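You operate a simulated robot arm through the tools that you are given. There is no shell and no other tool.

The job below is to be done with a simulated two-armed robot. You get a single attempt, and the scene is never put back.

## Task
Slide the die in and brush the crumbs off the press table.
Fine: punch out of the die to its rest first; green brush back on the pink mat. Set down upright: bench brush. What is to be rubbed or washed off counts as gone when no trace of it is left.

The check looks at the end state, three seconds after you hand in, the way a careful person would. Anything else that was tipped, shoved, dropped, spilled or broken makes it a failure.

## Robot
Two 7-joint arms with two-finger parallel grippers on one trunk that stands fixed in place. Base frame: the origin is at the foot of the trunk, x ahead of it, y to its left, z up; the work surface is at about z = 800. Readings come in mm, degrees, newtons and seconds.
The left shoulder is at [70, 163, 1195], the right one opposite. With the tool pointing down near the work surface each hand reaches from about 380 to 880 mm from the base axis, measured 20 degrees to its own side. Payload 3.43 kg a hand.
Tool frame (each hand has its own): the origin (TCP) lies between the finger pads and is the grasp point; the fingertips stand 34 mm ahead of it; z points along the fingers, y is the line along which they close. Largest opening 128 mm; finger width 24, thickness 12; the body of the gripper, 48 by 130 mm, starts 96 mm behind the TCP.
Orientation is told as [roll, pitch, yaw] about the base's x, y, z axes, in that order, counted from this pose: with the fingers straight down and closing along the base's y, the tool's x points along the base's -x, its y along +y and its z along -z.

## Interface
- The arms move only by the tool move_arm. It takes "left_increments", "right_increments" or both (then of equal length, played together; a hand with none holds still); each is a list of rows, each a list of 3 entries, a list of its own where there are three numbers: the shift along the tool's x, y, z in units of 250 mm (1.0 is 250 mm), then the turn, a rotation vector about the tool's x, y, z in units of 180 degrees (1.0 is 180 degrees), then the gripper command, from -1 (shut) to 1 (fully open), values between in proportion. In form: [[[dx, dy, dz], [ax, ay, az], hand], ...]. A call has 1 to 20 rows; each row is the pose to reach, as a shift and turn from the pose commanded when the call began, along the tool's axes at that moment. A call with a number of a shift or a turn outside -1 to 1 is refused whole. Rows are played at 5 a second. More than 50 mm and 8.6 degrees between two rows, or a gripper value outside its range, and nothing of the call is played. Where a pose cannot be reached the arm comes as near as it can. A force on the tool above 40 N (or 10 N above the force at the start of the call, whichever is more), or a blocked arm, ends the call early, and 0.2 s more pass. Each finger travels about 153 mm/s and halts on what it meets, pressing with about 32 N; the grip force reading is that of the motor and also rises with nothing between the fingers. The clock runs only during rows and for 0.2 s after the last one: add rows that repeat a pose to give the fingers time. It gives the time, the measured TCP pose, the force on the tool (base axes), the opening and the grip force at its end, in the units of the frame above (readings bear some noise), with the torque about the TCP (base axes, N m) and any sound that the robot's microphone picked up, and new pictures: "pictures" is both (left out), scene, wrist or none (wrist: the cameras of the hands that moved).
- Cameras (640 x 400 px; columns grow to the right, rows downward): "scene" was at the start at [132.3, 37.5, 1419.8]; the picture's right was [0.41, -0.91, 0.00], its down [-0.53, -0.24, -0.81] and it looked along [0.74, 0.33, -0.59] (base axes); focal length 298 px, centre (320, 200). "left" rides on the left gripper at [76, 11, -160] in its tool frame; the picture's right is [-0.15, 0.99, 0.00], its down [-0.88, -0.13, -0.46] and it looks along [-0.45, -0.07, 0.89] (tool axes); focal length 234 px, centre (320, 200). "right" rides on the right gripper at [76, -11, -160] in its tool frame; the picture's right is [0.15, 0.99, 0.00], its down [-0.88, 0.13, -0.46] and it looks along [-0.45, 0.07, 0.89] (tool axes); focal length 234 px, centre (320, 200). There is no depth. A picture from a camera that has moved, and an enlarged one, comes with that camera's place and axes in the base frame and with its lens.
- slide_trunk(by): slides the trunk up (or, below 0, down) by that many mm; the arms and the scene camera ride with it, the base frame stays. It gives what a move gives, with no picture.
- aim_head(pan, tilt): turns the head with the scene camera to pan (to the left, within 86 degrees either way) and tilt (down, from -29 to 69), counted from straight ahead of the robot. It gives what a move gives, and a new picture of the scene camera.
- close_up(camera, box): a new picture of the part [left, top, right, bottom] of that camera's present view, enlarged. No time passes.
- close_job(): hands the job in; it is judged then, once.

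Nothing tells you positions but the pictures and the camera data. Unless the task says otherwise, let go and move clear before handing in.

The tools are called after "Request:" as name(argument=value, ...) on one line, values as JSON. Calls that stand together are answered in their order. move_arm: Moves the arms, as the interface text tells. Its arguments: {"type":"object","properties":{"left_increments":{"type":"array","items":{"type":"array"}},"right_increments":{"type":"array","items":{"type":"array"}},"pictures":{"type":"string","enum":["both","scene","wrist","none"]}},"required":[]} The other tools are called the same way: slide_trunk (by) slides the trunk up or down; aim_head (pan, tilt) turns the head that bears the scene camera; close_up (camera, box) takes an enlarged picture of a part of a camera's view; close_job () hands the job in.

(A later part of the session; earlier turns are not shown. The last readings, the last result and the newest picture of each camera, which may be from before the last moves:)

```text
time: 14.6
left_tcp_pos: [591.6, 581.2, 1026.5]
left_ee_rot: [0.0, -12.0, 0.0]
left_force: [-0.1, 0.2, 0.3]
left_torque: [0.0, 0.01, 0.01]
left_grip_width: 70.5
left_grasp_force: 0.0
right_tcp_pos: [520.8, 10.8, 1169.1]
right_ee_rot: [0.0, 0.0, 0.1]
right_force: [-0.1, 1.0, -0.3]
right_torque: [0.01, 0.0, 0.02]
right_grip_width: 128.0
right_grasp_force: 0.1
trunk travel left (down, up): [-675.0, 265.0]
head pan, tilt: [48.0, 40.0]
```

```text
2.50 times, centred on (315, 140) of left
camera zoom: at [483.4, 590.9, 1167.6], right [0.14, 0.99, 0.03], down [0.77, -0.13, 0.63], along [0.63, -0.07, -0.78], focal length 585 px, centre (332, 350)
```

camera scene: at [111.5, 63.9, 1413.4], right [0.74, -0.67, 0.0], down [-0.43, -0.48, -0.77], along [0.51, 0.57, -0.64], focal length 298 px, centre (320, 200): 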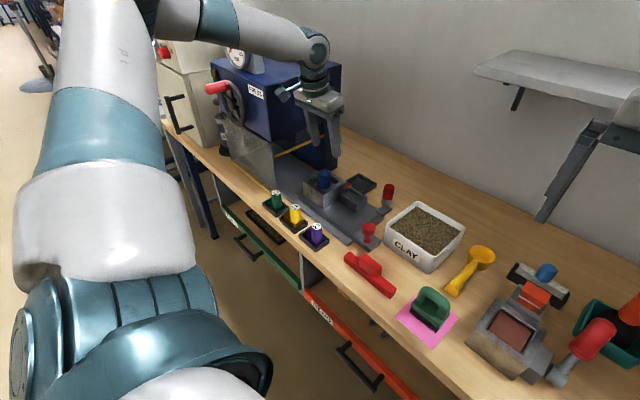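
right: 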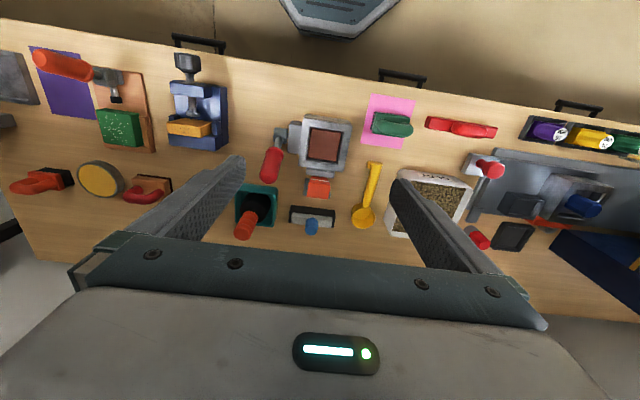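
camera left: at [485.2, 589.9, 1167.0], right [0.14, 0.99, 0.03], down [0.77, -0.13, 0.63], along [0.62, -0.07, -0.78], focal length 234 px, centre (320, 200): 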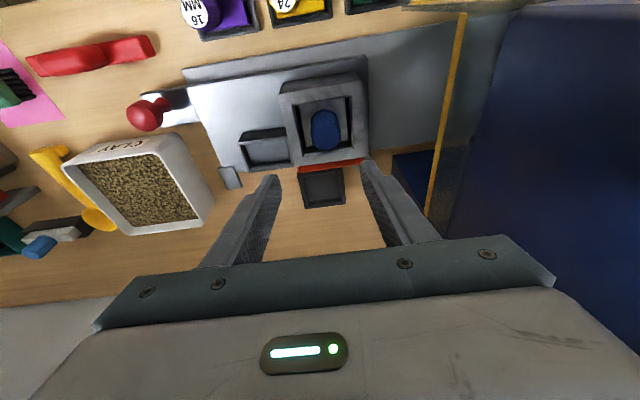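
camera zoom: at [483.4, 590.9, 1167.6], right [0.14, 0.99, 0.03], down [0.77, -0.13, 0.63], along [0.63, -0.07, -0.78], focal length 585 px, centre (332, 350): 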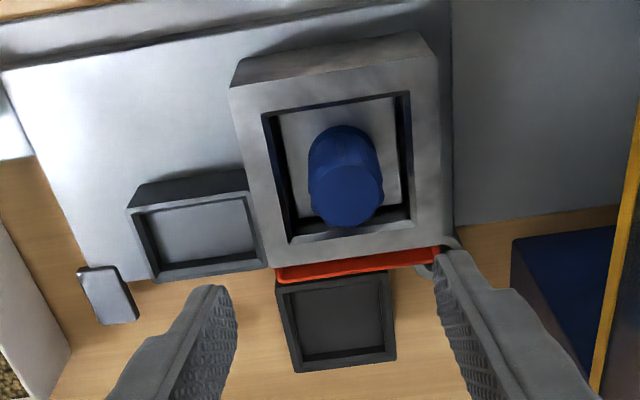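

The knob sits about 8–9 mm to the left (+y) of the hand centre. I'll centre over it and come down to just above grasp height to check.

Request:
move_arm(left_increments=[[[0.018, 0.034, 0.09], [0, 0, 0], 0.1], [[0.036, 0.034, 0.18], [0, 0, 0], 0.1], [[0.054, 0.034, 0.27], [0, 0, 0], 0.1], [[0.071, 0.034, 0.357], [0, 0, 0], 0.1], [[0.071, 0.034, 0.357], [0, 0, 0], 0.1]], pictures="both")

Request:
close_up(camera="left", box=[230, 40, 410, 240])

Request:
close_up(camera="scene", box=[280, 130, 400, 220])

```text
time: 15.8
left_tcp_pos: [592.2, 588.5, 935.2]
left_ee_rot: [0.0, -12.0, 0.0]
left_force: [-0.2, 0.6, -0.1]
left_torque: [0.01, 0.02, -0.01]
left_grip_width: 70.1
left_grasp_force: 0.1
right_tcp_pos: [521.2, 9.8, 1169.5]
right_ee_rot: [0.0, -0.1, 0.0]
right_force: [0.3, -0.5, 0.1]
right_torque: [-0.02, 0.02, 0.01]
right_grip_width: 127.8
right_grasp_force: 0.0
trunk travel left (down, up): [-675.0, 265.0]
head pan, tilt: [48.0, 40.0]
camera scene: at [109.0, 64.2, 1413.7], right [0.74, -0.67, 0.0], down [-0.43, -0.48, -0.77], along [0.51, 0.57, -0.64], focal length 298 px, centre (320, 200)
camera left: at [484.3, 598.0, 1077.5], right [0.14, 0.99, 0.03], down [0.77, -0.13, 0.63], along [0.63, -0.07, -0.78], focal length 234 px, centre (320, 200)
```

scene: 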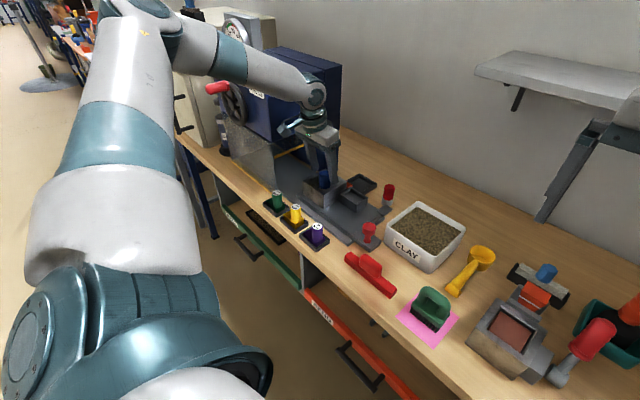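
left: 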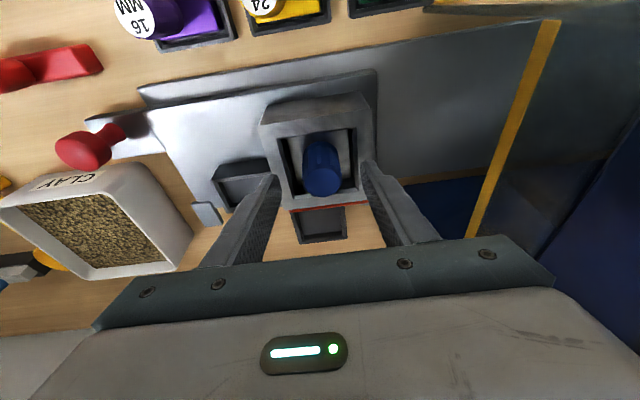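

```text
2.00 times, centred on (320, 140) of left
camera zoom: at [484.3, 598.0, 1077.5], right [0.14, 0.99, 0.03], down [0.77, -0.13, 0.63], along [0.63, -0.07, -0.78], focal length 468 px, centre (320, 320)
```

zoom: 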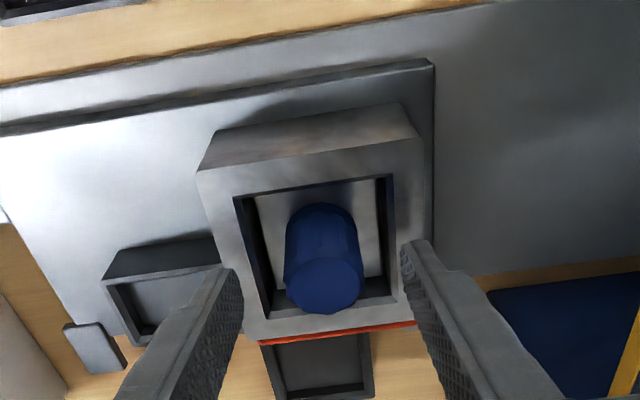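

```text
4.44 times, centred on (340, 175) of scene
camera zoom: at [109.0, 64.2, 1413.7], right [0.74, -0.67, 0.0], down [-0.43, -0.48, -0.77], along [0.51, 0.57, -0.64], focal length 1324 px, centre (231, 311)
```

zoom: 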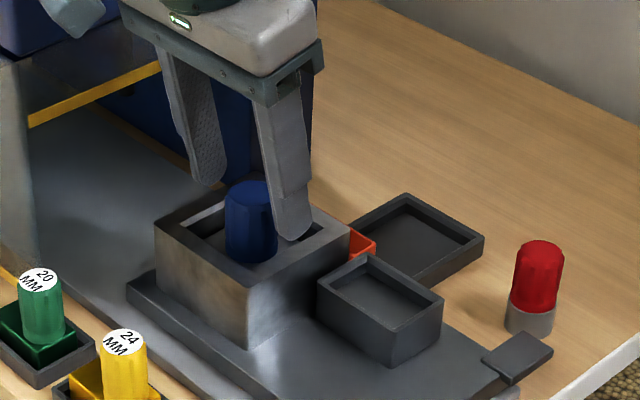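

Alignment looks good, with the fingers on both sides of the knob. I'll lower the last 11 mm and close on the knob.

Request:
move_arm(left_increments=[[[0.005, 0.004, 0.022], [0, 0, 0], 0.1], [[0.009, 0.004, 0.043], [0, 0, 0], 0.1], [[0.009, 0.004, 0.043], [0, 0, 0], -0.3], [[0.009, 0.004, 0.043], [0, 0, 0], -1], [[0.009, 0.004, 0.043], [0, 0, 0], -1], [[0.009, 0.004, 0.043], [0, 0, 0], -1]], pictures="both")

Request:
close_up(camera="left", box=[230, 40, 410, 240])

Request:
close_up(camera="scene", box=[280, 130, 400, 220])

```text
time: 17.2
left_tcp_pos: [592.0, 589.7, 925.5]
left_ee_rot: [0.1, -12.0, 0.1]
left_force: [-0.9, 0.1, 0.6]
left_torque: [0.01, 0.03, -0.01]
left_grip_width: 35.2
left_grasp_force: 31.6
right_tcp_pos: [521.6, 10.8, 1169.2]
right_ee_rot: [0.0, -0.1, 0.1]
right_force: [-0.5, -0.2, 0.4]
right_torque: [0.02, 0.01, 0.01]
right_grip_width: 128.1
right_grasp_force: 0.0
trunk travel left (down, up): [-675.0, 265.0]
head pan, tilt: [48.0, 40.0]
camera scene: at [109.4, 64.6, 1413.6], right [0.74, -0.67, 0.0], down [-0.43, -0.48, -0.77], along [0.51, 0.57, -0.64], focal length 298 px, centre (320, 200)
camera left: at [484.2, 599.7, 1066.7], right [0.14, 0.99, 0.03], down [0.77, -0.13, 0.63], along [0.63, -0.07, -0.78], focal length 234 px, centre (320, 200)
```

scene: 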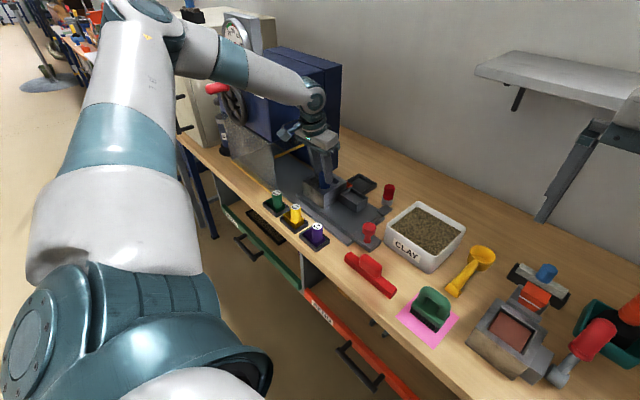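
left: 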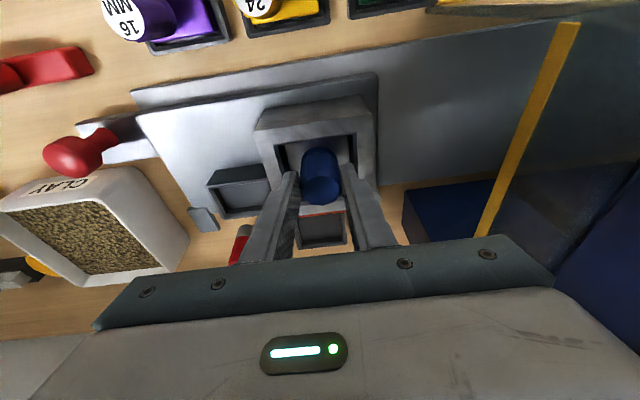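

```text
2.00 times, centred on (320, 140) of left
camera zoom: at [484.2, 599.7, 1066.7], right [0.14, 0.99, 0.03], down [0.77, -0.13, 0.63], along [0.63, -0.07, -0.78], focal length 468 px, centre (320, 320)
```

zoom: 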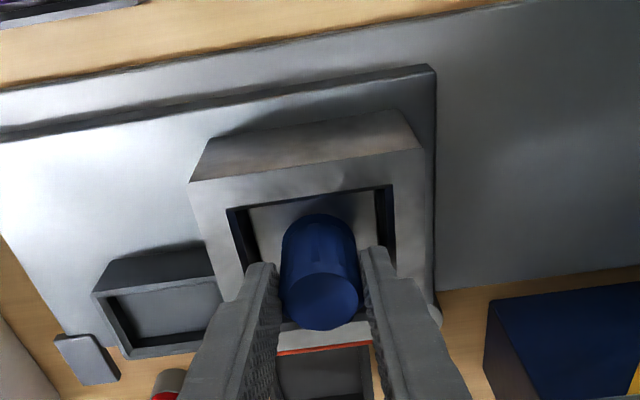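

```text
4.44 times, centred on (340, 175) of scene
camera zoom: at [109.4, 64.6, 1413.6], right [0.74, -0.67, 0.0], down [-0.43, -0.48, -0.77], along [0.51, 0.57, -0.64], focal length 1324 px, centre (231, 311)
```

zoom: 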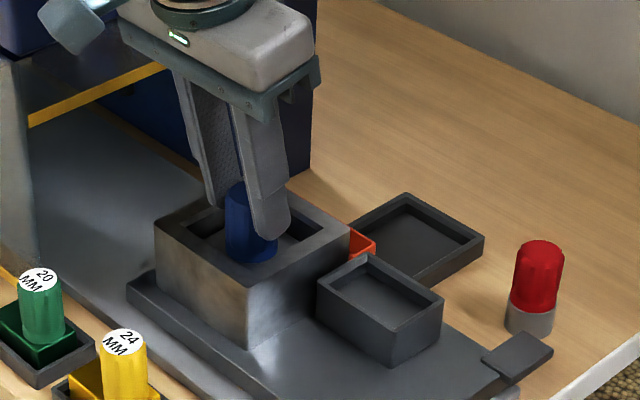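

The knob is gripped at 35 mm. I'll lift the punch straight up about 115 mm.

Request:
move_arm(left_increments=[[[-0.008, 0, -0.039], [0, 0, 0], -1], [[-0.017, 0, -0.078], [0, 0, 0], -1], [[-0.033, 0, -0.156], [0, 0, 0], -1], [[-0.05, 0, -0.235], [0, 0, 0], -1], [[-0.066, 0, -0.313], [0, 0, 0], -1], [[-0.083, 0, -0.391], [0, 0, 0], -1], [[-0.096, 0, -0.45], [0, 0, 0], -1], [[-0.096, 0, -0.45], [0, 0, 0], -1]], pictures="both")

Request:
close_up(camera="left", box=[220, 40, 420, 240])

Request:
close_up(camera="scene", box=[270, 100, 390, 220])

```text
time: 19.0
left_tcp_pos: [593.3, 591.3, 1041.3]
left_ee_rot: [0.0, -12.1, -0.1]
left_force: [0.7, -0.1, -2.5]
left_torque: [0.04, 0.05, 0.02]
left_grip_width: 35.1
left_grasp_force: 32.2
right_tcp_pos: [520.8, 11.0, 1169.7]
right_ee_rot: [0.1, 0.0, 0.1]
right_force: [-0.2, -0.1, 0.6]
right_torque: [0.02, -0.03, 0.04]
right_grip_width: 128.4
right_grasp_force: 0.1
trunk travel left (down, up): [-675.0, 265.0]
head pan, tilt: [48.0, 40.0]
camera scene: at [109.9, 65.2, 1413.5], right [0.74, -0.67, 0.0], down [-0.43, -0.48, -0.77], along [0.51, 0.57, -0.64], focal length 298 px, centre (320, 200)
camera left: at [485.6, 601.5, 1182.3], right [0.14, 0.99, 0.03], down [0.77, -0.13, 0.63], along [0.63, -0.07, -0.78], focal length 234 px, centre (320, 200)
```

scene: 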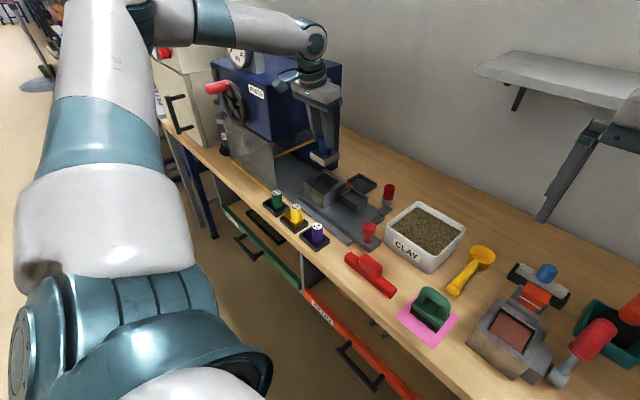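
left: 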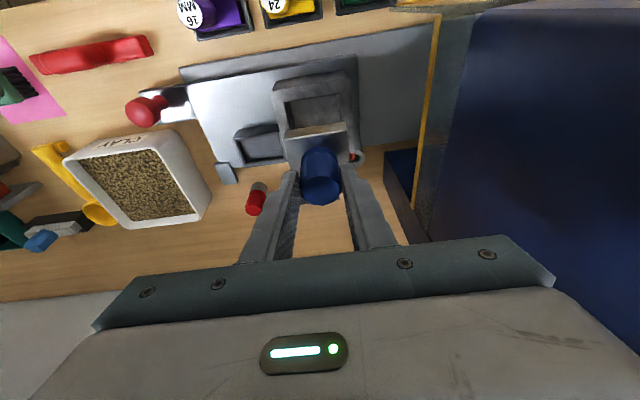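

```text
2.00 times, centred on (320, 140) of left
camera zoom: at [485.6, 601.5, 1182.3], right [0.14, 0.99, 0.03], down [0.77, -0.13, 0.63], along [0.63, -0.07, -0.78], focal length 468 px, centre (320, 320)
```

zoom: 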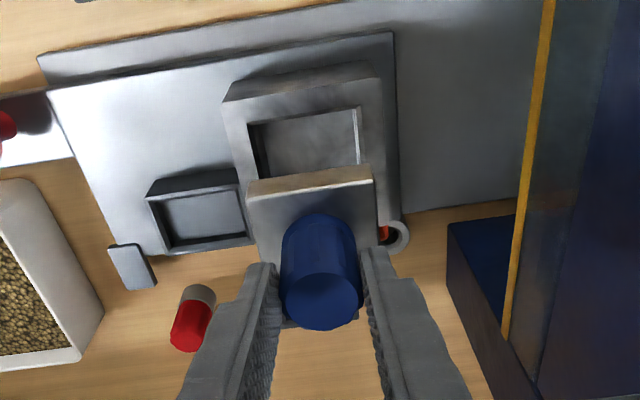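

```text
3.33 times, centred on (330, 160) of scene
camera zoom: at [109.9, 65.2, 1413.5], right [0.74, -0.67, 0.0], down [-0.43, -0.48, -0.77], along [0.51, 0.57, -0.64], focal length 993 px, centre (287, 333)
```

zoom: 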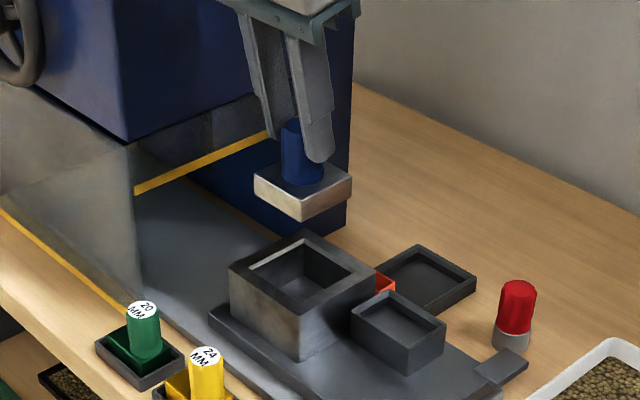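

The punch is out of the die, a plate about 60 mm square and 19 mm thick, hanging level. I'll carry it over the tray behind the die and check the alignment.

Request:
move_arm(left_increments=[[[-0.086, -0.014, 0.02], [0, 0, 0], -1], [[-0.172, -0.029, 0.06], [0, 0, 0], -1], [[-0.258, -0.043, 0.12], [0, 0, 0], -1], [[-0.343, -0.057, 0.2], [0, 0, 0], -1], [[-0.429, -0.072, 0.28], [0, 0, 0], -1], [[-0.515, -0.086, 0.355], [0, 0, 0], -1], [[-0.515, -0.086, 0.355], [0, 0, 0], -1], [[-0.515, -0.086, 0.355], [0, 0, 0], -1]], pictures="both")

Request:
close_up(camera="left", box=[220, 40, 420, 240])

Request:
close_up(camera="scene", box=[320, 130, 400, 210])

```text
time: 20.8
left_tcp_pos: [738.2, 571.0, 979.7]
left_ee_rot: [0.0, -12.0, 0.0]
left_force: [-0.3, 0.6, -3.5]
left_torque: [-0.01, 0.04, 0.03]
left_grip_width: 35.1
left_grasp_force: 31.9
right_tcp_pos: [520.6, 11.6, 1168.3]
right_ee_rot: [0.0, 0.0, 0.0]
right_force: [0.0, -0.2, 0.1]
right_torque: [0.0, 0.0, -0.01]
right_grip_width: 128.0
right_grasp_force: 0.1
trunk travel left (down, up): [-675.0, 265.0]
head pan, tilt: [48.0, 40.0]
camera scene: at [110.0, 64.8, 1413.6], right [0.74, -0.67, 0.0], down [-0.43, -0.48, -0.77], along [0.51, 0.57, -0.64], focal length 298 px, centre (320, 200)
camera left: at [630.1, 580.3, 1120.6], right [0.14, 0.99, 0.03], down [0.77, -0.13, 0.63], along [0.63, -0.07, -0.78], focal length 234 px, centre (320, 200)
```

scene: 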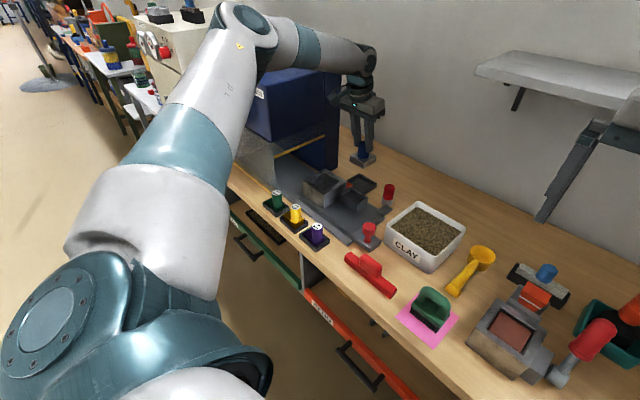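
left: 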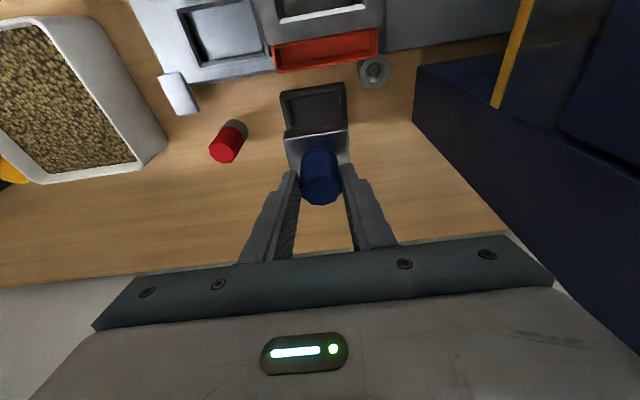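

```text
2.00 times, centred on (320, 140) of left
camera zoom: at [630.1, 580.3, 1120.6], right [0.14, 0.99, 0.03], down [0.77, -0.13, 0.63], along [0.63, -0.07, -0.78], focal length 468 px, centre (320, 320)
```

zoom: 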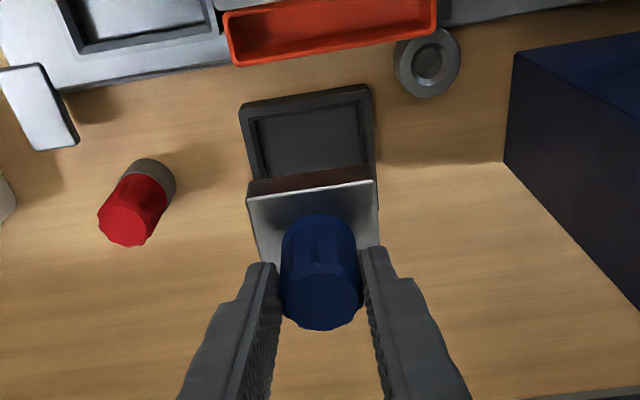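

```text
5.00 times, centred on (360, 170) of scene
camera zoom: at [110.0, 64.8, 1413.6], right [0.74, -0.67, 0.0], down [-0.43, -0.48, -0.77], along [0.51, 0.57, -0.64], focal length 1490 px, centre (120, 350)
```

zoom: 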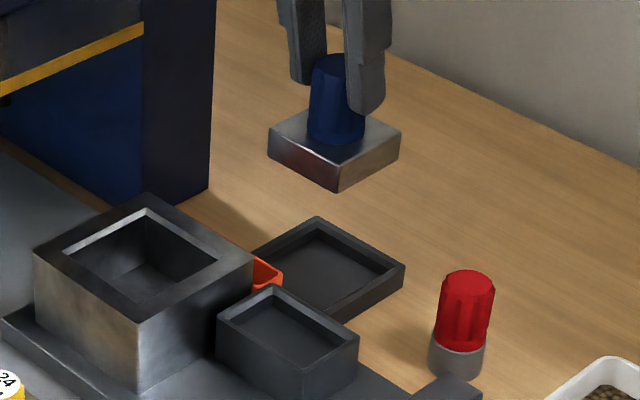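

The punch is over the tray to within about 1 mm. I'll lower to just above the tray's rim and look again.

Request:
move_arm(left_increments=[[[0.015, -0.005, 0.074], [0, 0, 0], -1], [[0.03, -0.005, 0.147], [0, 0, 0], -1], [[0.045, -0.005, 0.22], [0, 0, 0], -1], [[0.06, -0.005, 0.294], [0, 0, 0], -1], [[0.06, -0.005, 0.294], [0, 0, 0], -1], [[0.06, -0.005, 0.294], [0, 0, 0], -1]], pictures="both")

Request:
close_up(camera="left", box=[240, 60, 400, 200])

Request:
close_up(camera="scene", box=[330, 140, 400, 210])

```text
time: 22.2
left_tcp_pos: [736.6, 569.3, 905.7]
left_ee_rot: [0.0, -12.1, -0.1]
left_force: [0.4, -1.6, -2.6]
left_torque: [-0.02, 0.05, -0.01]
left_grip_width: 35.0
left_grasp_force: 32.3
right_tcp_pos: [520.8, 11.7, 1168.9]
right_ee_rot: [0.0, 0.0, 0.1]
right_force: [-0.5, -0.1, 0.1]
right_torque: [-0.01, 0.03, 0.04]
right_grip_width: 127.7
right_grasp_force: 0.2
trunk travel left (down, up): [-675.0, 265.0]
head pan, tilt: [48.0, 40.0]
camera scene: at [110.0, 65.1, 1413.6], right [0.74, -0.67, 0.0], down [-0.43, -0.48, -0.77], along [0.51, 0.57, -0.64], focal length 298 px, centre (320, 200)
camera left: at [629.9, 578.1, 1045.6], right [0.14, 0.99, 0.03], down [0.77, -0.13, 0.63], along [0.63, -0.07, -0.78], focal length 234 px, centre (320, 200)
```

scene: 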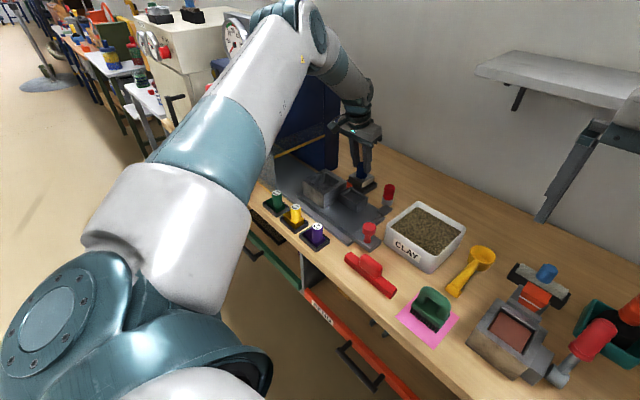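
left: 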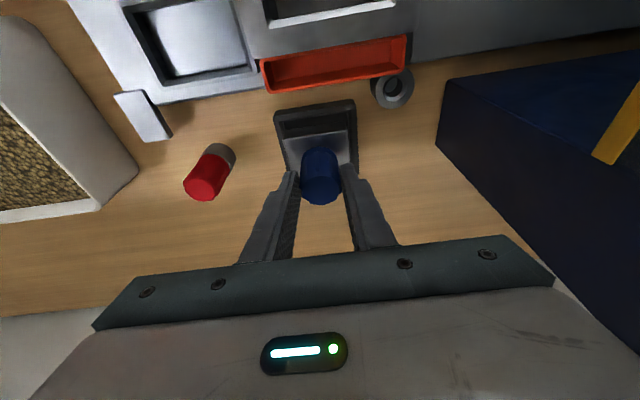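

```text
2.86 times, centred on (320, 130) of left
camera zoom: at [629.9, 578.1, 1045.6], right [0.14, 0.99, 0.03], down [0.77, -0.13, 0.63], along [0.63, -0.07, -0.78], focal length 669 px, centre (320, 400)
```

zoom: 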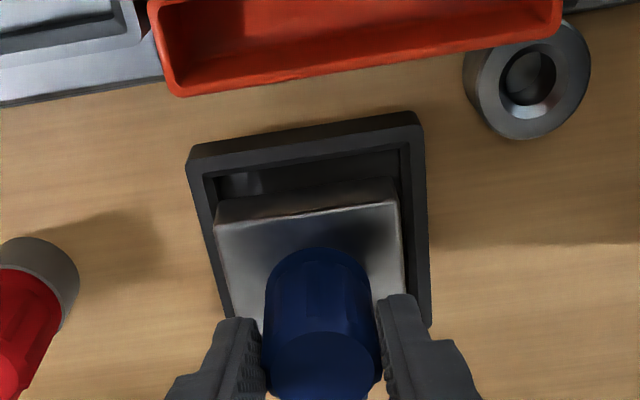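

```text
5.71 times, centred on (365, 175) of scene
camera zoom: at [110.0, 65.1, 1413.6], right [0.74, -0.67, 0.0], down [-0.43, -0.48, -0.77], along [0.51, 0.57, -0.64], focal length 1702 px, centre (63, 343)
```

zoom: 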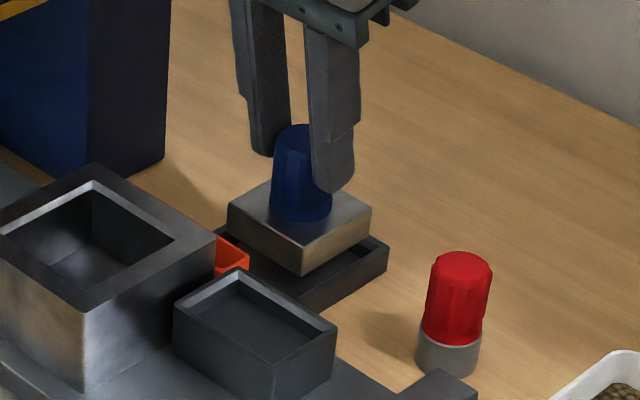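

The plate measures about 56 mm and needs about 3.5 mm more in +x to be centred in the tray. I'll correct that and lower gently inside.

Request:
move_arm(left_increments=[[[-0.0137, 0, 0.003], [0, 0, 0], -1], [[-0.0057, 0, 0.0405], [0, 0, 0], -1], [[0.001, 0, 0.0725], [0, 0, 0], -1], [[0.0068, 0, 0.0999], [0, 0, 0], -1], [[0.0068, 0, 0.0999], [0, 0, 0], -1]], pictures="both")

Request:
close_up(camera="left", box=[240, 60, 400, 200])

Request:
close_up(camera="scene", box=[330, 140, 400, 210])

```text
time: 23.5
left_tcp_pos: [732.9, 566.2, 896.0]
left_ee_rot: [0.5, -12.9, 0.1]
left_force: [-0.6, 5.0, 5.2]
left_torque: [0.16, 0.25, -0.13]
left_grip_width: 35.2
left_grasp_force: 32.4
left hand out of reach, approached as far as the arm can: row 1, 2, 3, 4, 5
right_tcp_pos: [520.7, 11.4, 1168.1]
right_ee_rot: [0.1, 0.0, 0.1]
right_force: [-0.2, -0.9, 0.1]
right_torque: [0.02, 0.0, 0.05]
right_grip_width: 128.0
right_grasp_force: 0.0
trunk travel left (down, up): [-675.0, 265.0]
head pan, tilt: [48.0, 40.0]
stopped in row 5 (left hand): the force on the tool passed its limit at 41 N (the readings are from after the stop); the commanded pose is now the measured one
camera scene: at [108.9, 64.8, 1413.3], right [0.74, -0.67, 0.0], down [-0.43, -0.48, -0.77], along [0.51, 0.57, -0.64], focal length 298 px, centre (320, 200)
camera left: at [622.4, 574.5, 1034.0], right [0.14, 0.99, 0.04], down [0.76, -0.13, 0.64], along [0.64, -0.06, -0.77], focal length 234 px, centre (320, 200)
```

scene: 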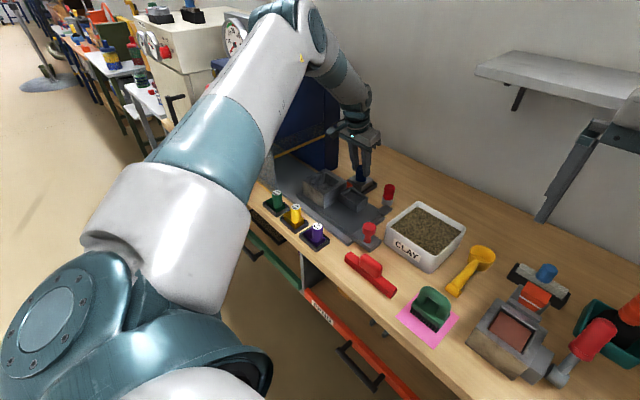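
left: 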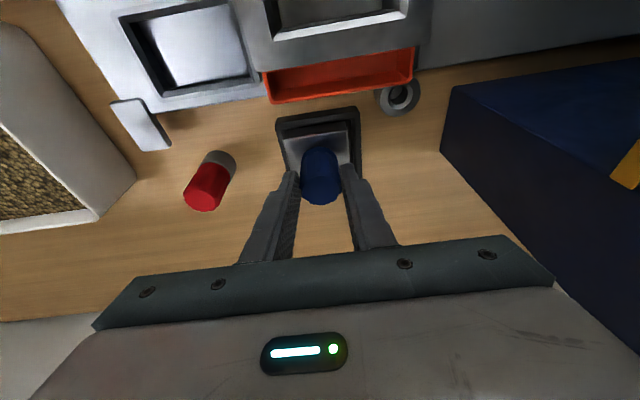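

```text
2.86 times, centred on (320, 130) of left
camera zoom: at [622.4, 574.5, 1034.0], right [0.14, 0.99, 0.04], down [0.76, -0.13, 0.64], along [0.64, -0.06, -0.77], focal length 669 px, centre (320, 400)
```

zoom: 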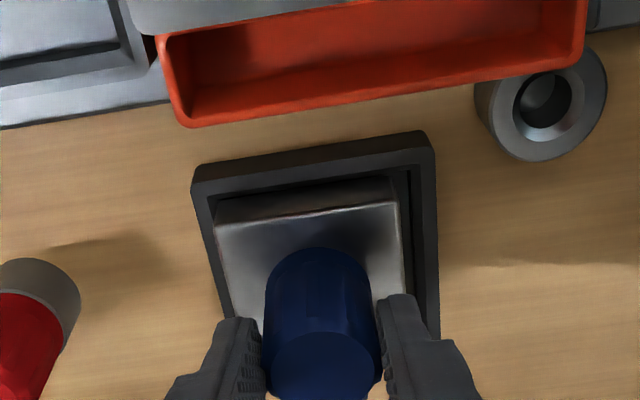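

```text
5.71 times, centred on (365, 175) of scene
camera zoom: at [108.9, 64.8, 1413.3], right [0.74, -0.67, 0.0], down [-0.43, -0.48, -0.77], along [0.51, 0.57, -0.64], focal length 1702 px, centre (63, 343)
```

zoom: 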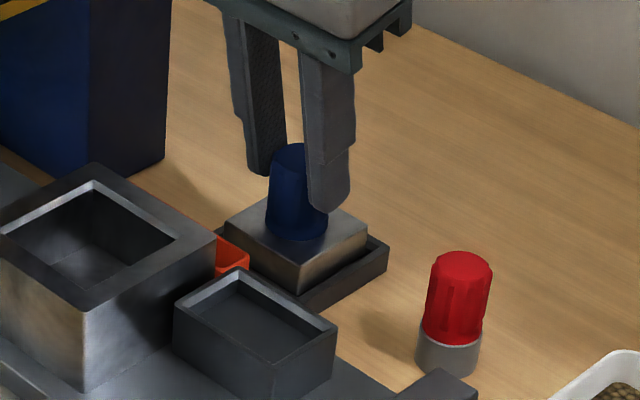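

The low pose is just out of reach at the current trunk height, and the plate touched the tray's rim; the tray itself looks unmoved. I'll raise the punch, check its attitude, then lower the trunk to gain reach.

Request:
move_arm(left_increments=[[[-0.0232, 0, -0.1014], [0, 0, 0], -1], [[-0.0464, 0, -0.2028], [0.001, 0.002, 0], -1], [[-0.079, 0.006, -0.302], [0.002, 0.004, 0], -1], [[-0.112, 0.012, -0.401], [0.0028, 0.005, 0], -1], [[-0.112, 0.012, -0.401], [0.0028, 0.005, 0], -1], [[-0.112, 0.012, -0.401], [0.0028, 0.005, 0], -1]], pictures="both")

Request:
close_up(camera="left", box=[220, 40, 420, 240])

Request:
close_up(camera="scene", box=[320, 130, 400, 210])

```text
time: 24.9
left_tcp_pos: [740.0, 567.6, 999.4]
left_ee_rot: [-0.2, -11.8, 0.0]
left_force: [-0.4, -0.8, -3.1]
left_torque: [-0.01, 0.03, -0.03]
left_grip_width: 35.2
left_grasp_force: 31.9
right_tcp_pos: [522.3, 10.4, 1168.5]
right_ee_rot: [0.0, 0.1, 0.0]
right_force: [0.0, -0.1, 0.2]
right_torque: [0.0, 0.01, 0.01]
right_grip_width: 127.7
right_grasp_force: 0.0
trunk travel left (down, up): [-675.0, 265.0]
head pan, tilt: [48.0, 40.0]
camera scene: at [109.9, 65.1, 1413.6], right [0.74, -0.67, 0.0], down [-0.43, -0.48, -0.77], along [0.51, 0.57, -0.64], focal length 298 px, centre (320, 200)
camera left: at [632.4, 577.7, 1140.1], right [0.14, 0.99, 0.03], down [0.77, -0.13, 0.63], along [0.63, -0.07, -0.78], focal length 234 px, centre (320, 200)
```

scene: 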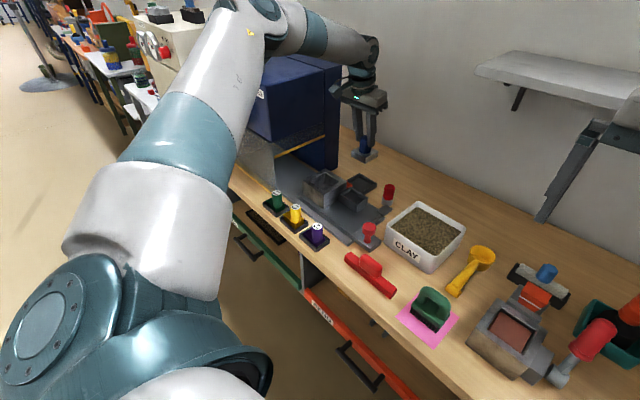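
left: 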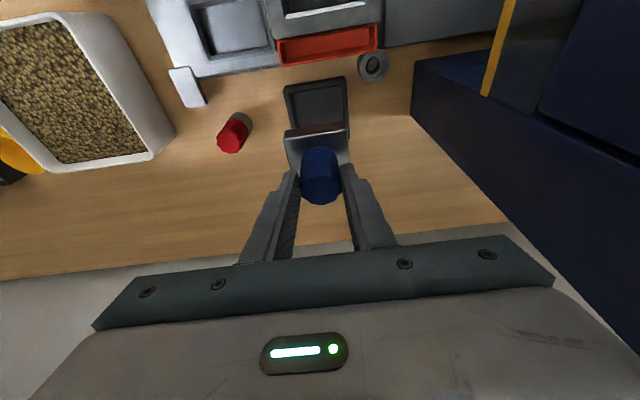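

```text
2.00 times, centred on (320, 140) of left
camera zoom: at [632.4, 577.7, 1140.1], right [0.14, 0.99, 0.03], down [0.77, -0.13, 0.63], along [0.63, -0.07, -0.78], focal length 468 px, centre (320, 320)
```

zoom: 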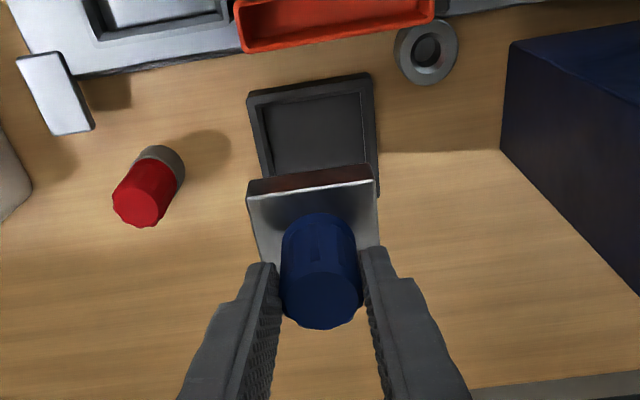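

```text
5.00 times, centred on (360, 170) of scene
camera zoom: at [109.9, 65.1, 1413.6], right [0.74, -0.67, 0.0], down [-0.43, -0.48, -0.77], along [0.51, 0.57, -0.64], focal length 1490 px, centre (120, 350)
```

zoom: 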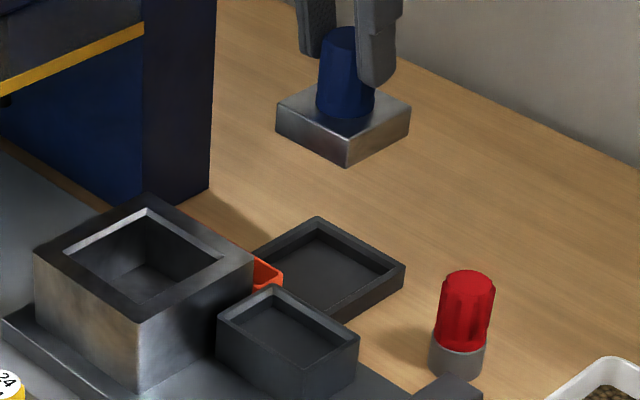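

The punch is still level in the grip and the tray hasn't moved. I'll raise 30 mm, then lower the trunk 120 mm for reach.

Request:
move_arm(left_increments=[[[-0.025, 0, -0.117], [0, 0, 0], -1], [[-0.025, 0, -0.117], [0, 0, 0], -1]], pictures="none")

Request:
slide_trunk(by=-120)

Request:
close_up(camera="left", box=[240, 60, 400, 200])

Request:
close_up(camera="scene", box=[250, 60, 450, 200])

```text
time: 25.5
left_tcp_pos: [741.4, 568.9, 1028.2]
left_ee_rot: [-0.2, -12.0, 0.0]
left_force: [-0.4, 0.0, -2.8]
left_torque: [-0.03, 0.04, -0.01]
left_grip_width: 35.2
left_grasp_force: 32.1
right_tcp_pos: [521.0, 10.1, 1168.4]
right_ee_rot: [0.0, 0.1, 0.0]
right_force: [-0.3, 0.2, -0.1]
right_torque: [-0.01, 0.03, 0.03]
right_grip_width: 128.3
right_grasp_force: 0.2
trunk travel left (down, up): [-675.0, 265.0]
head pan, tilt: [48.0, 40.0]
```

```text
time: 27.0
left_tcp_pos: [740.8, 568.7, 907.0]
left_ee_rot: [-0.2, -12.0, 0.0]
left_force: [-0.3, 0.3, -2.9]
left_torque: [0.02, 0.04, 0.01]
left_grip_width: 35.4
left_grasp_force: 32.0
right_tcp_pos: [521.5, 10.8, 1048.7]
right_ee_rot: [0.1, 0.0, -0.1]
right_force: [0.1, 0.0, 0.4]
right_torque: [-0.02, 0.0, 0.0]
right_grip_width: 127.9
right_grasp_force: 0.1
trunk travel left (down, up): [-555.0, 385.0]
head pan, tilt: [48.0, 40.0]
```

```text
2.86 times, centred on (320, 130) of left
camera zoom: at [633.5, 578.7, 1048.9], right [0.14, 0.99, 0.03], down [0.77, -0.13, 0.63], along [0.63, -0.07, -0.78], focal length 669 px, centre (320, 400)
```

zoom: 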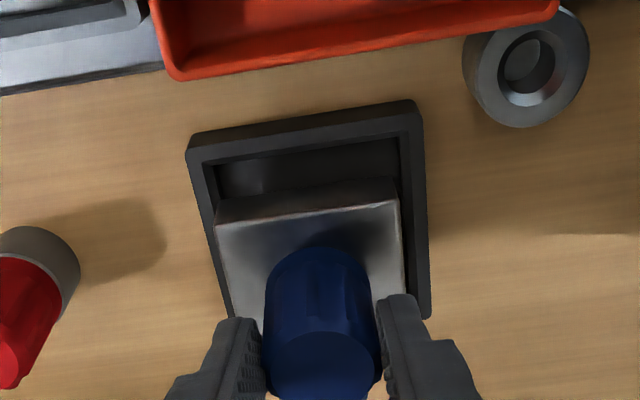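

```text
2.86 times, centred on (350, 130) of scene
camera zoom: at [109.6, 64.8, 1293.7], right [0.74, -0.67, 0.0], down [-0.43, -0.48, -0.77], along [0.51, 0.57, -0.64], focal length 851 px, centre (234, 400)
```

zoom: 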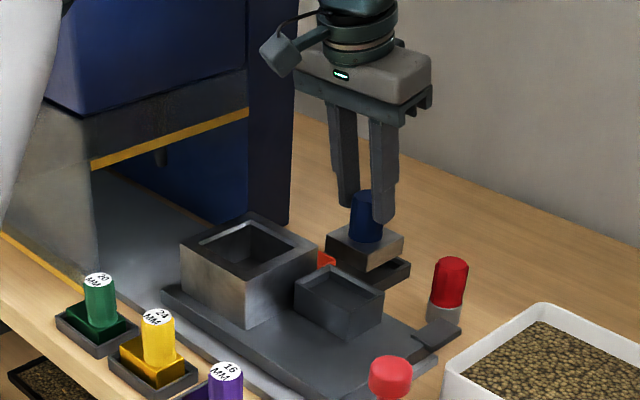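

The punch is aligned over the tray to within about 1 mm. I'll lower it inside.

Request:
move_arm(left_increments=[[[0.002, 0, 0.035], [0, 0, 0], -1], [[0.01, 0, 0.07], [0, 0, 0], -1], [[0.0177, 0, 0.1025], [0, 0, 0], -1], [[0.0177, 0, 0.1025], [0, 0, 0], -1]], pictures="both")

Request:
close_up(camera="left", box=[240, 60, 400, 200])

Request:
close_up(camera="scene", box=[300, 100, 420, 200])

```text
time: 28.0
left_tcp_pos: [736.1, 567.6, 887.8]
left_ee_rot: [0.0, -12.2, 0.0]
left_force: [-15.0, 4.4, 32.9]
left_torque: [0.32, -0.39, 0.11]
left_grip_width: 35.6
left_grasp_force: 32.2
right_tcp_pos: [516.2, 8.6, 1052.4]
right_ee_rot: [0.1, -0.3, -0.1]
right_force: [0.3, -0.1, 1.4]
right_torque: [0.02, -0.02, 0.02]
right_grip_width: 128.3
right_grasp_force: 0.1
trunk travel left (down, up): [-555.0, 385.0]
head pan, tilt: [48.0, 40.0]
camera scene: at [102.9, 62.0, 1294.6], right [0.74, -0.67, 0.0], down [-0.43, -0.48, -0.77], along [0.52, 0.57, -0.64], focal length 298 px, centre (320, 200)
camera left: at [627.8, 576.6, 1027.8], right [0.14, 0.99, 0.03], down [0.76, -0.13, 0.63], along [0.63, -0.07, -0.77], focal length 234 px, centre (320, 200)
```

scene: 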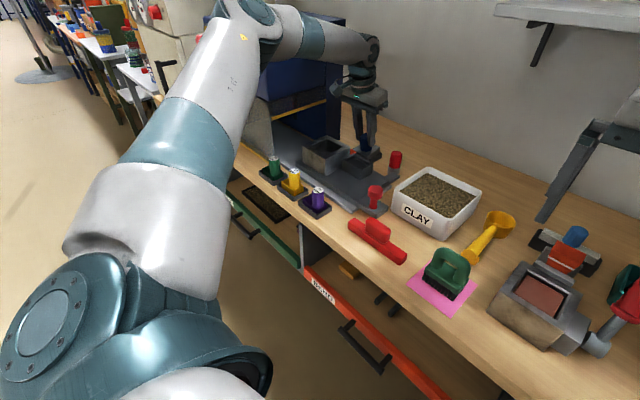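
left: 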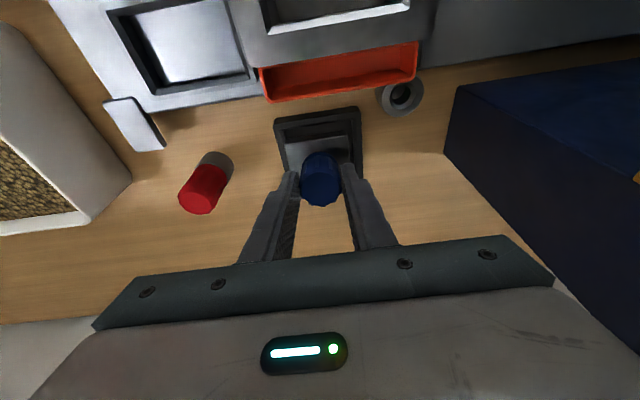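

```text
2.86 times, centred on (320, 130) of left
camera zoom: at [627.8, 576.6, 1027.8], right [0.14, 0.99, 0.03], down [0.76, -0.13, 0.63], along [0.63, -0.07, -0.77], focal length 669 px, centre (320, 400)
```

zoom: 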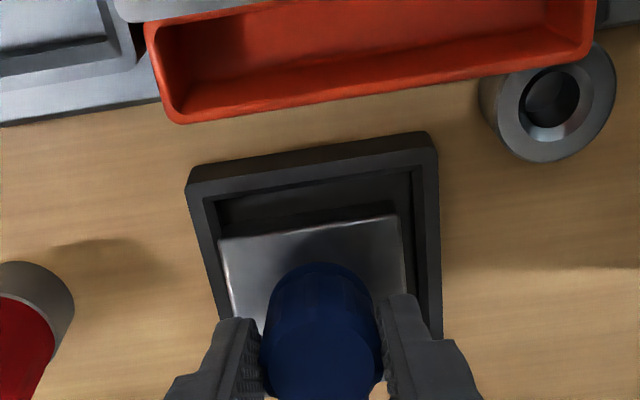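

```text
4.00 times, centred on (360, 150) of scene
camera zoom: at [102.9, 62.0, 1294.6], right [0.74, -0.67, 0.0], down [-0.43, -0.48, -0.77], along [0.52, 0.57, -0.64], focal length 1192 px, centre (160, 400)
```

zoom: 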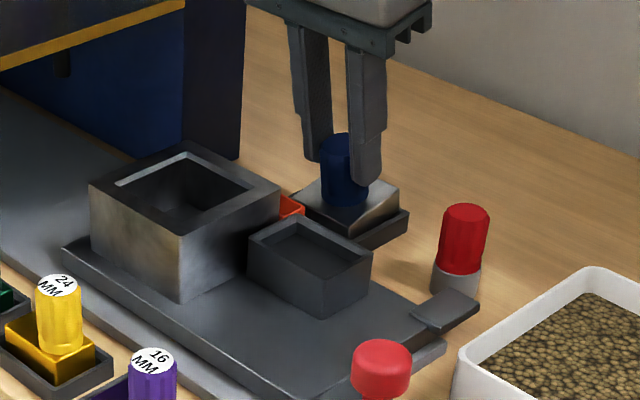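

The plate's back edge caught the tray's back rim: the torque puts the contact near x≈778, and the plate is about 61 mm long in x. I'll raise it, check its attitude, and shift it back about 3 mm.

Request:
move_arm(left_increments=[[[-0.0125, 0, -0.0587], [0, 0, 0], -1], [[-0.0291, 0, -0.137], [0, 0, 0], -1], [[-0.0291, 0, -0.137], [0, 0, 0], -1], [[-0.0291, 0, -0.137], [0, 0, 0], -1]], pictures="both")

Request:
close_up(camera="left", box=[240, 60, 400, 200])

Request:
close_up(camera="scene", box=[330, 110, 410, 180])

```text
time: 29.0
left_tcp_pos: [740.7, 569.3, 914.0]
left_ee_rot: [0.0, -11.9, 0.0]
left_force: [-0.4, 1.1, -2.4]
left_torque: [0.04, 0.06, -0.02]
left_grip_width: 34.9
left_grasp_force: 31.9
right_tcp_pos: [520.2, 9.8, 1048.7]
right_ee_rot: [-0.1, 0.0, -0.1]
right_force: [0.4, 0.6, -0.3]
right_torque: [0.03, 0.03, 0.04]
right_grip_width: 128.2
right_grasp_force: 0.1
trunk travel left (down, up): [-555.0, 385.0]
head pan, tilt: [48.0, 40.0]
camera scene: at [109.9, 64.5, 1293.5], right [0.74, -0.67, 0.0], down [-0.43, -0.48, -0.77], along [0.51, 0.57, -0.64], focal length 298 px, centre (320, 200)
camera left: at [632.9, 579.9, 1055.4], right [0.14, 0.99, 0.03], down [0.77, -0.13, 0.63], along [0.62, -0.07, -0.78], focal length 234 px, centre (320, 200)
```

scene: 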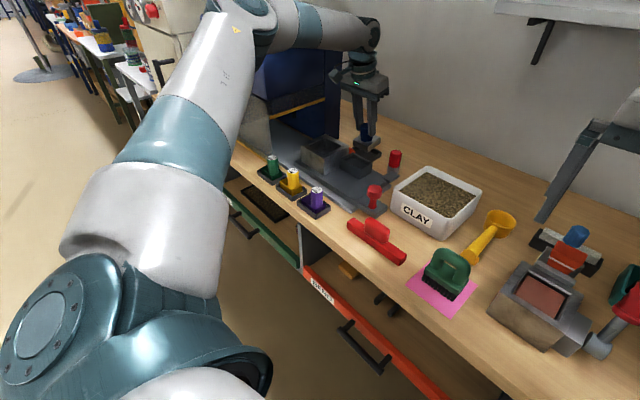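
left: 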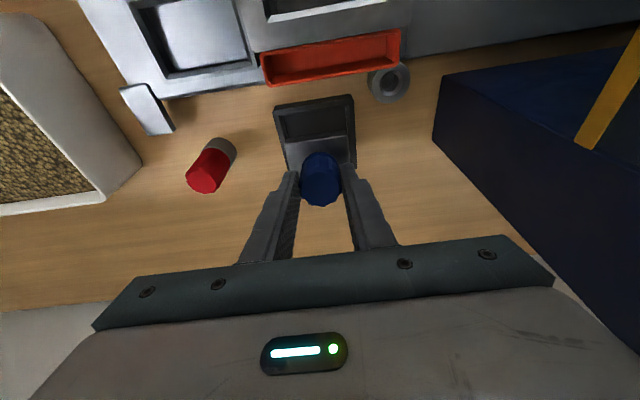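

```text
2.86 times, centred on (320, 130) of left
camera zoom: at [632.9, 579.9, 1055.4], right [0.14, 0.99, 0.03], down [0.77, -0.13, 0.63], along [0.62, -0.07, -0.78], focal length 669 px, centre (320, 400)
```

zoom: 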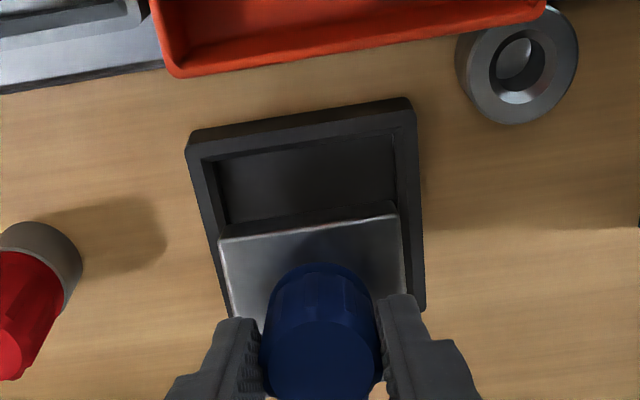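

```text
5.71 times, centred on (370, 145) of scene
camera zoom: at [109.9, 64.5, 1293.5], right [0.74, -0.67, 0.0], down [-0.43, -0.48, -0.77], along [0.51, 0.57, -0.64], focal length 1702 px, centre (34, 514)
```

zoom: 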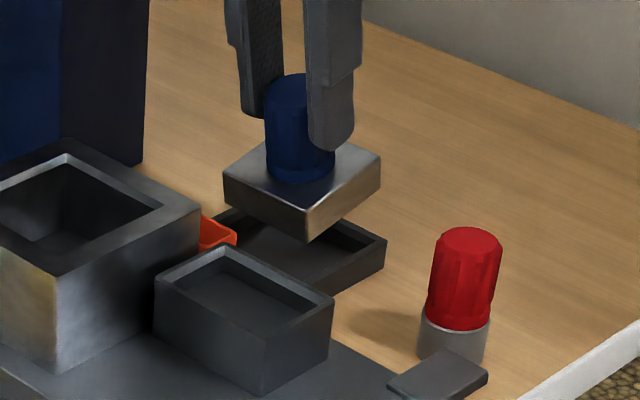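

The contact rotated the punch about 10° in the grip, so its back edge now sits higher. The tray hasn't moved. I'll level the hand by 5° and pull back about 7 mm so the plate's bottom fits inside the rim.

Request:
move_arm(left_increments=[[[0.0143, 0, -0.003], [0, 0.014, 0], -1], [[0.0286, 0, -0.006], [0, 0.0278, 0], -1], [[0.0286, 0, -0.006], [0, 0.0278, 0], -1], [[0.0286, 0, -0.006], [0, 0.0278, 0], -1]], pictures="wrist")

Request:
move_arm(left_increments=[[[0, 0, 0], [0, 0, 0], -1]], pictures="none")

Request:
close_up(camera="left", box=[240, 60, 400, 200])

Request:
close_up(camera="scene", box=[330, 110, 410, 180])

```text
time: 30.0
left_tcp_pos: [732.5, 568.9, 916.2]
left_ee_rot: [-0.2, -7.0, 0.0]
left_force: [-0.2, 0.5, -2.9]
left_torque: [-0.01, 0.02, -0.02]
left_grip_width: 35.1
left_grasp_force: 31.8
right_tcp_pos: [520.5, 11.6, 1048.2]
right_ee_rot: [0.1, 0.0, -0.1]
right_force: [0.6, -0.4, 0.6]
right_torque: [-0.02, -0.03, 0.0]
right_grip_width: 128.2
right_grasp_force: 0.0
trunk travel left (down, up): [-555.0, 385.0]
head pan, tilt: [48.0, 40.0]
camera left: at [639.0, 579.3, 1066.0], right [0.15, 0.99, 0.01], down [0.82, -0.13, 0.56], along [0.55, -0.07, -0.83], focal length 234 px, centre (320, 200)
```

left: 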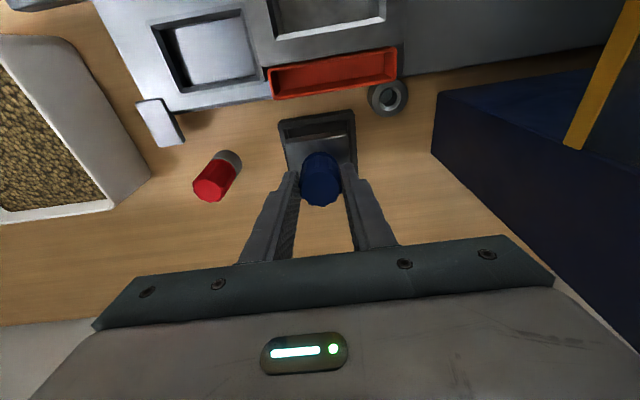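

```text
time: 30.4
left_tcp_pos: [733.8, 568.6, 914.9]
left_ee_rot: [-0.2, -6.9, 0.0]
left_force: [0.3, -0.4, -3.0]
left_torque: [0.04, -0.01, -0.01]
left_grip_width: 35.1
left_grasp_force: 32.1
right_tcp_pos: [521.5, 9.8, 1048.6]
right_ee_rot: [0.0, 0.0, 0.0]
right_force: [0.3, 0.4, -0.5]
right_torque: [-0.03, 0.01, 0.02]
right_grip_width: 128.2
right_grasp_force: 0.0
trunk travel left (down, up): [-555.0, 385.0]
head pan, tilt: [48.0, 40.0]
```

```text
2.86 times, centred on (320, 130) of left
camera zoom: at [638.9, 579.4, 1066.0], right [0.15, 0.99, 0.01], down [0.82, -0.13, 0.56], along [0.55, -0.07, -0.83], focal length 669 px, centre (320, 400)
```

zoom: 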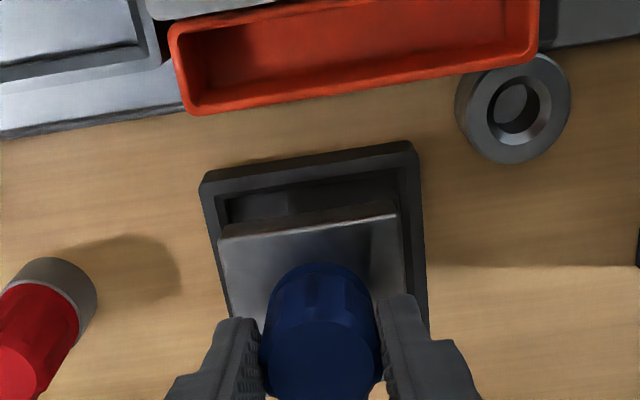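

```text
5.71 times, centred on (370, 145) of scene
camera zoom: at [109.9, 64.9, 1293.6], right [0.74, -0.67, 0.0], down [-0.43, -0.48, -0.77], along [0.51, 0.57, -0.64], focal length 1702 px, centre (34, 514)
```

zoom: 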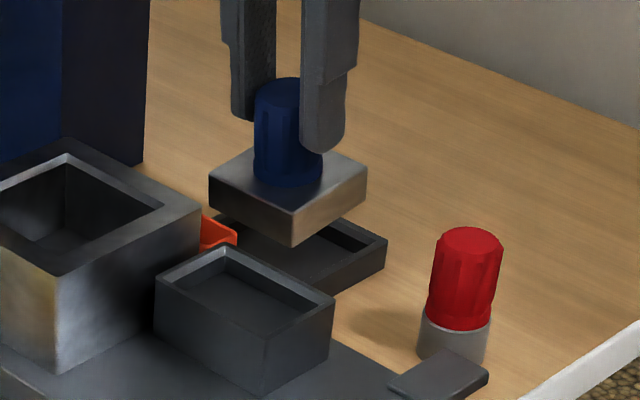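

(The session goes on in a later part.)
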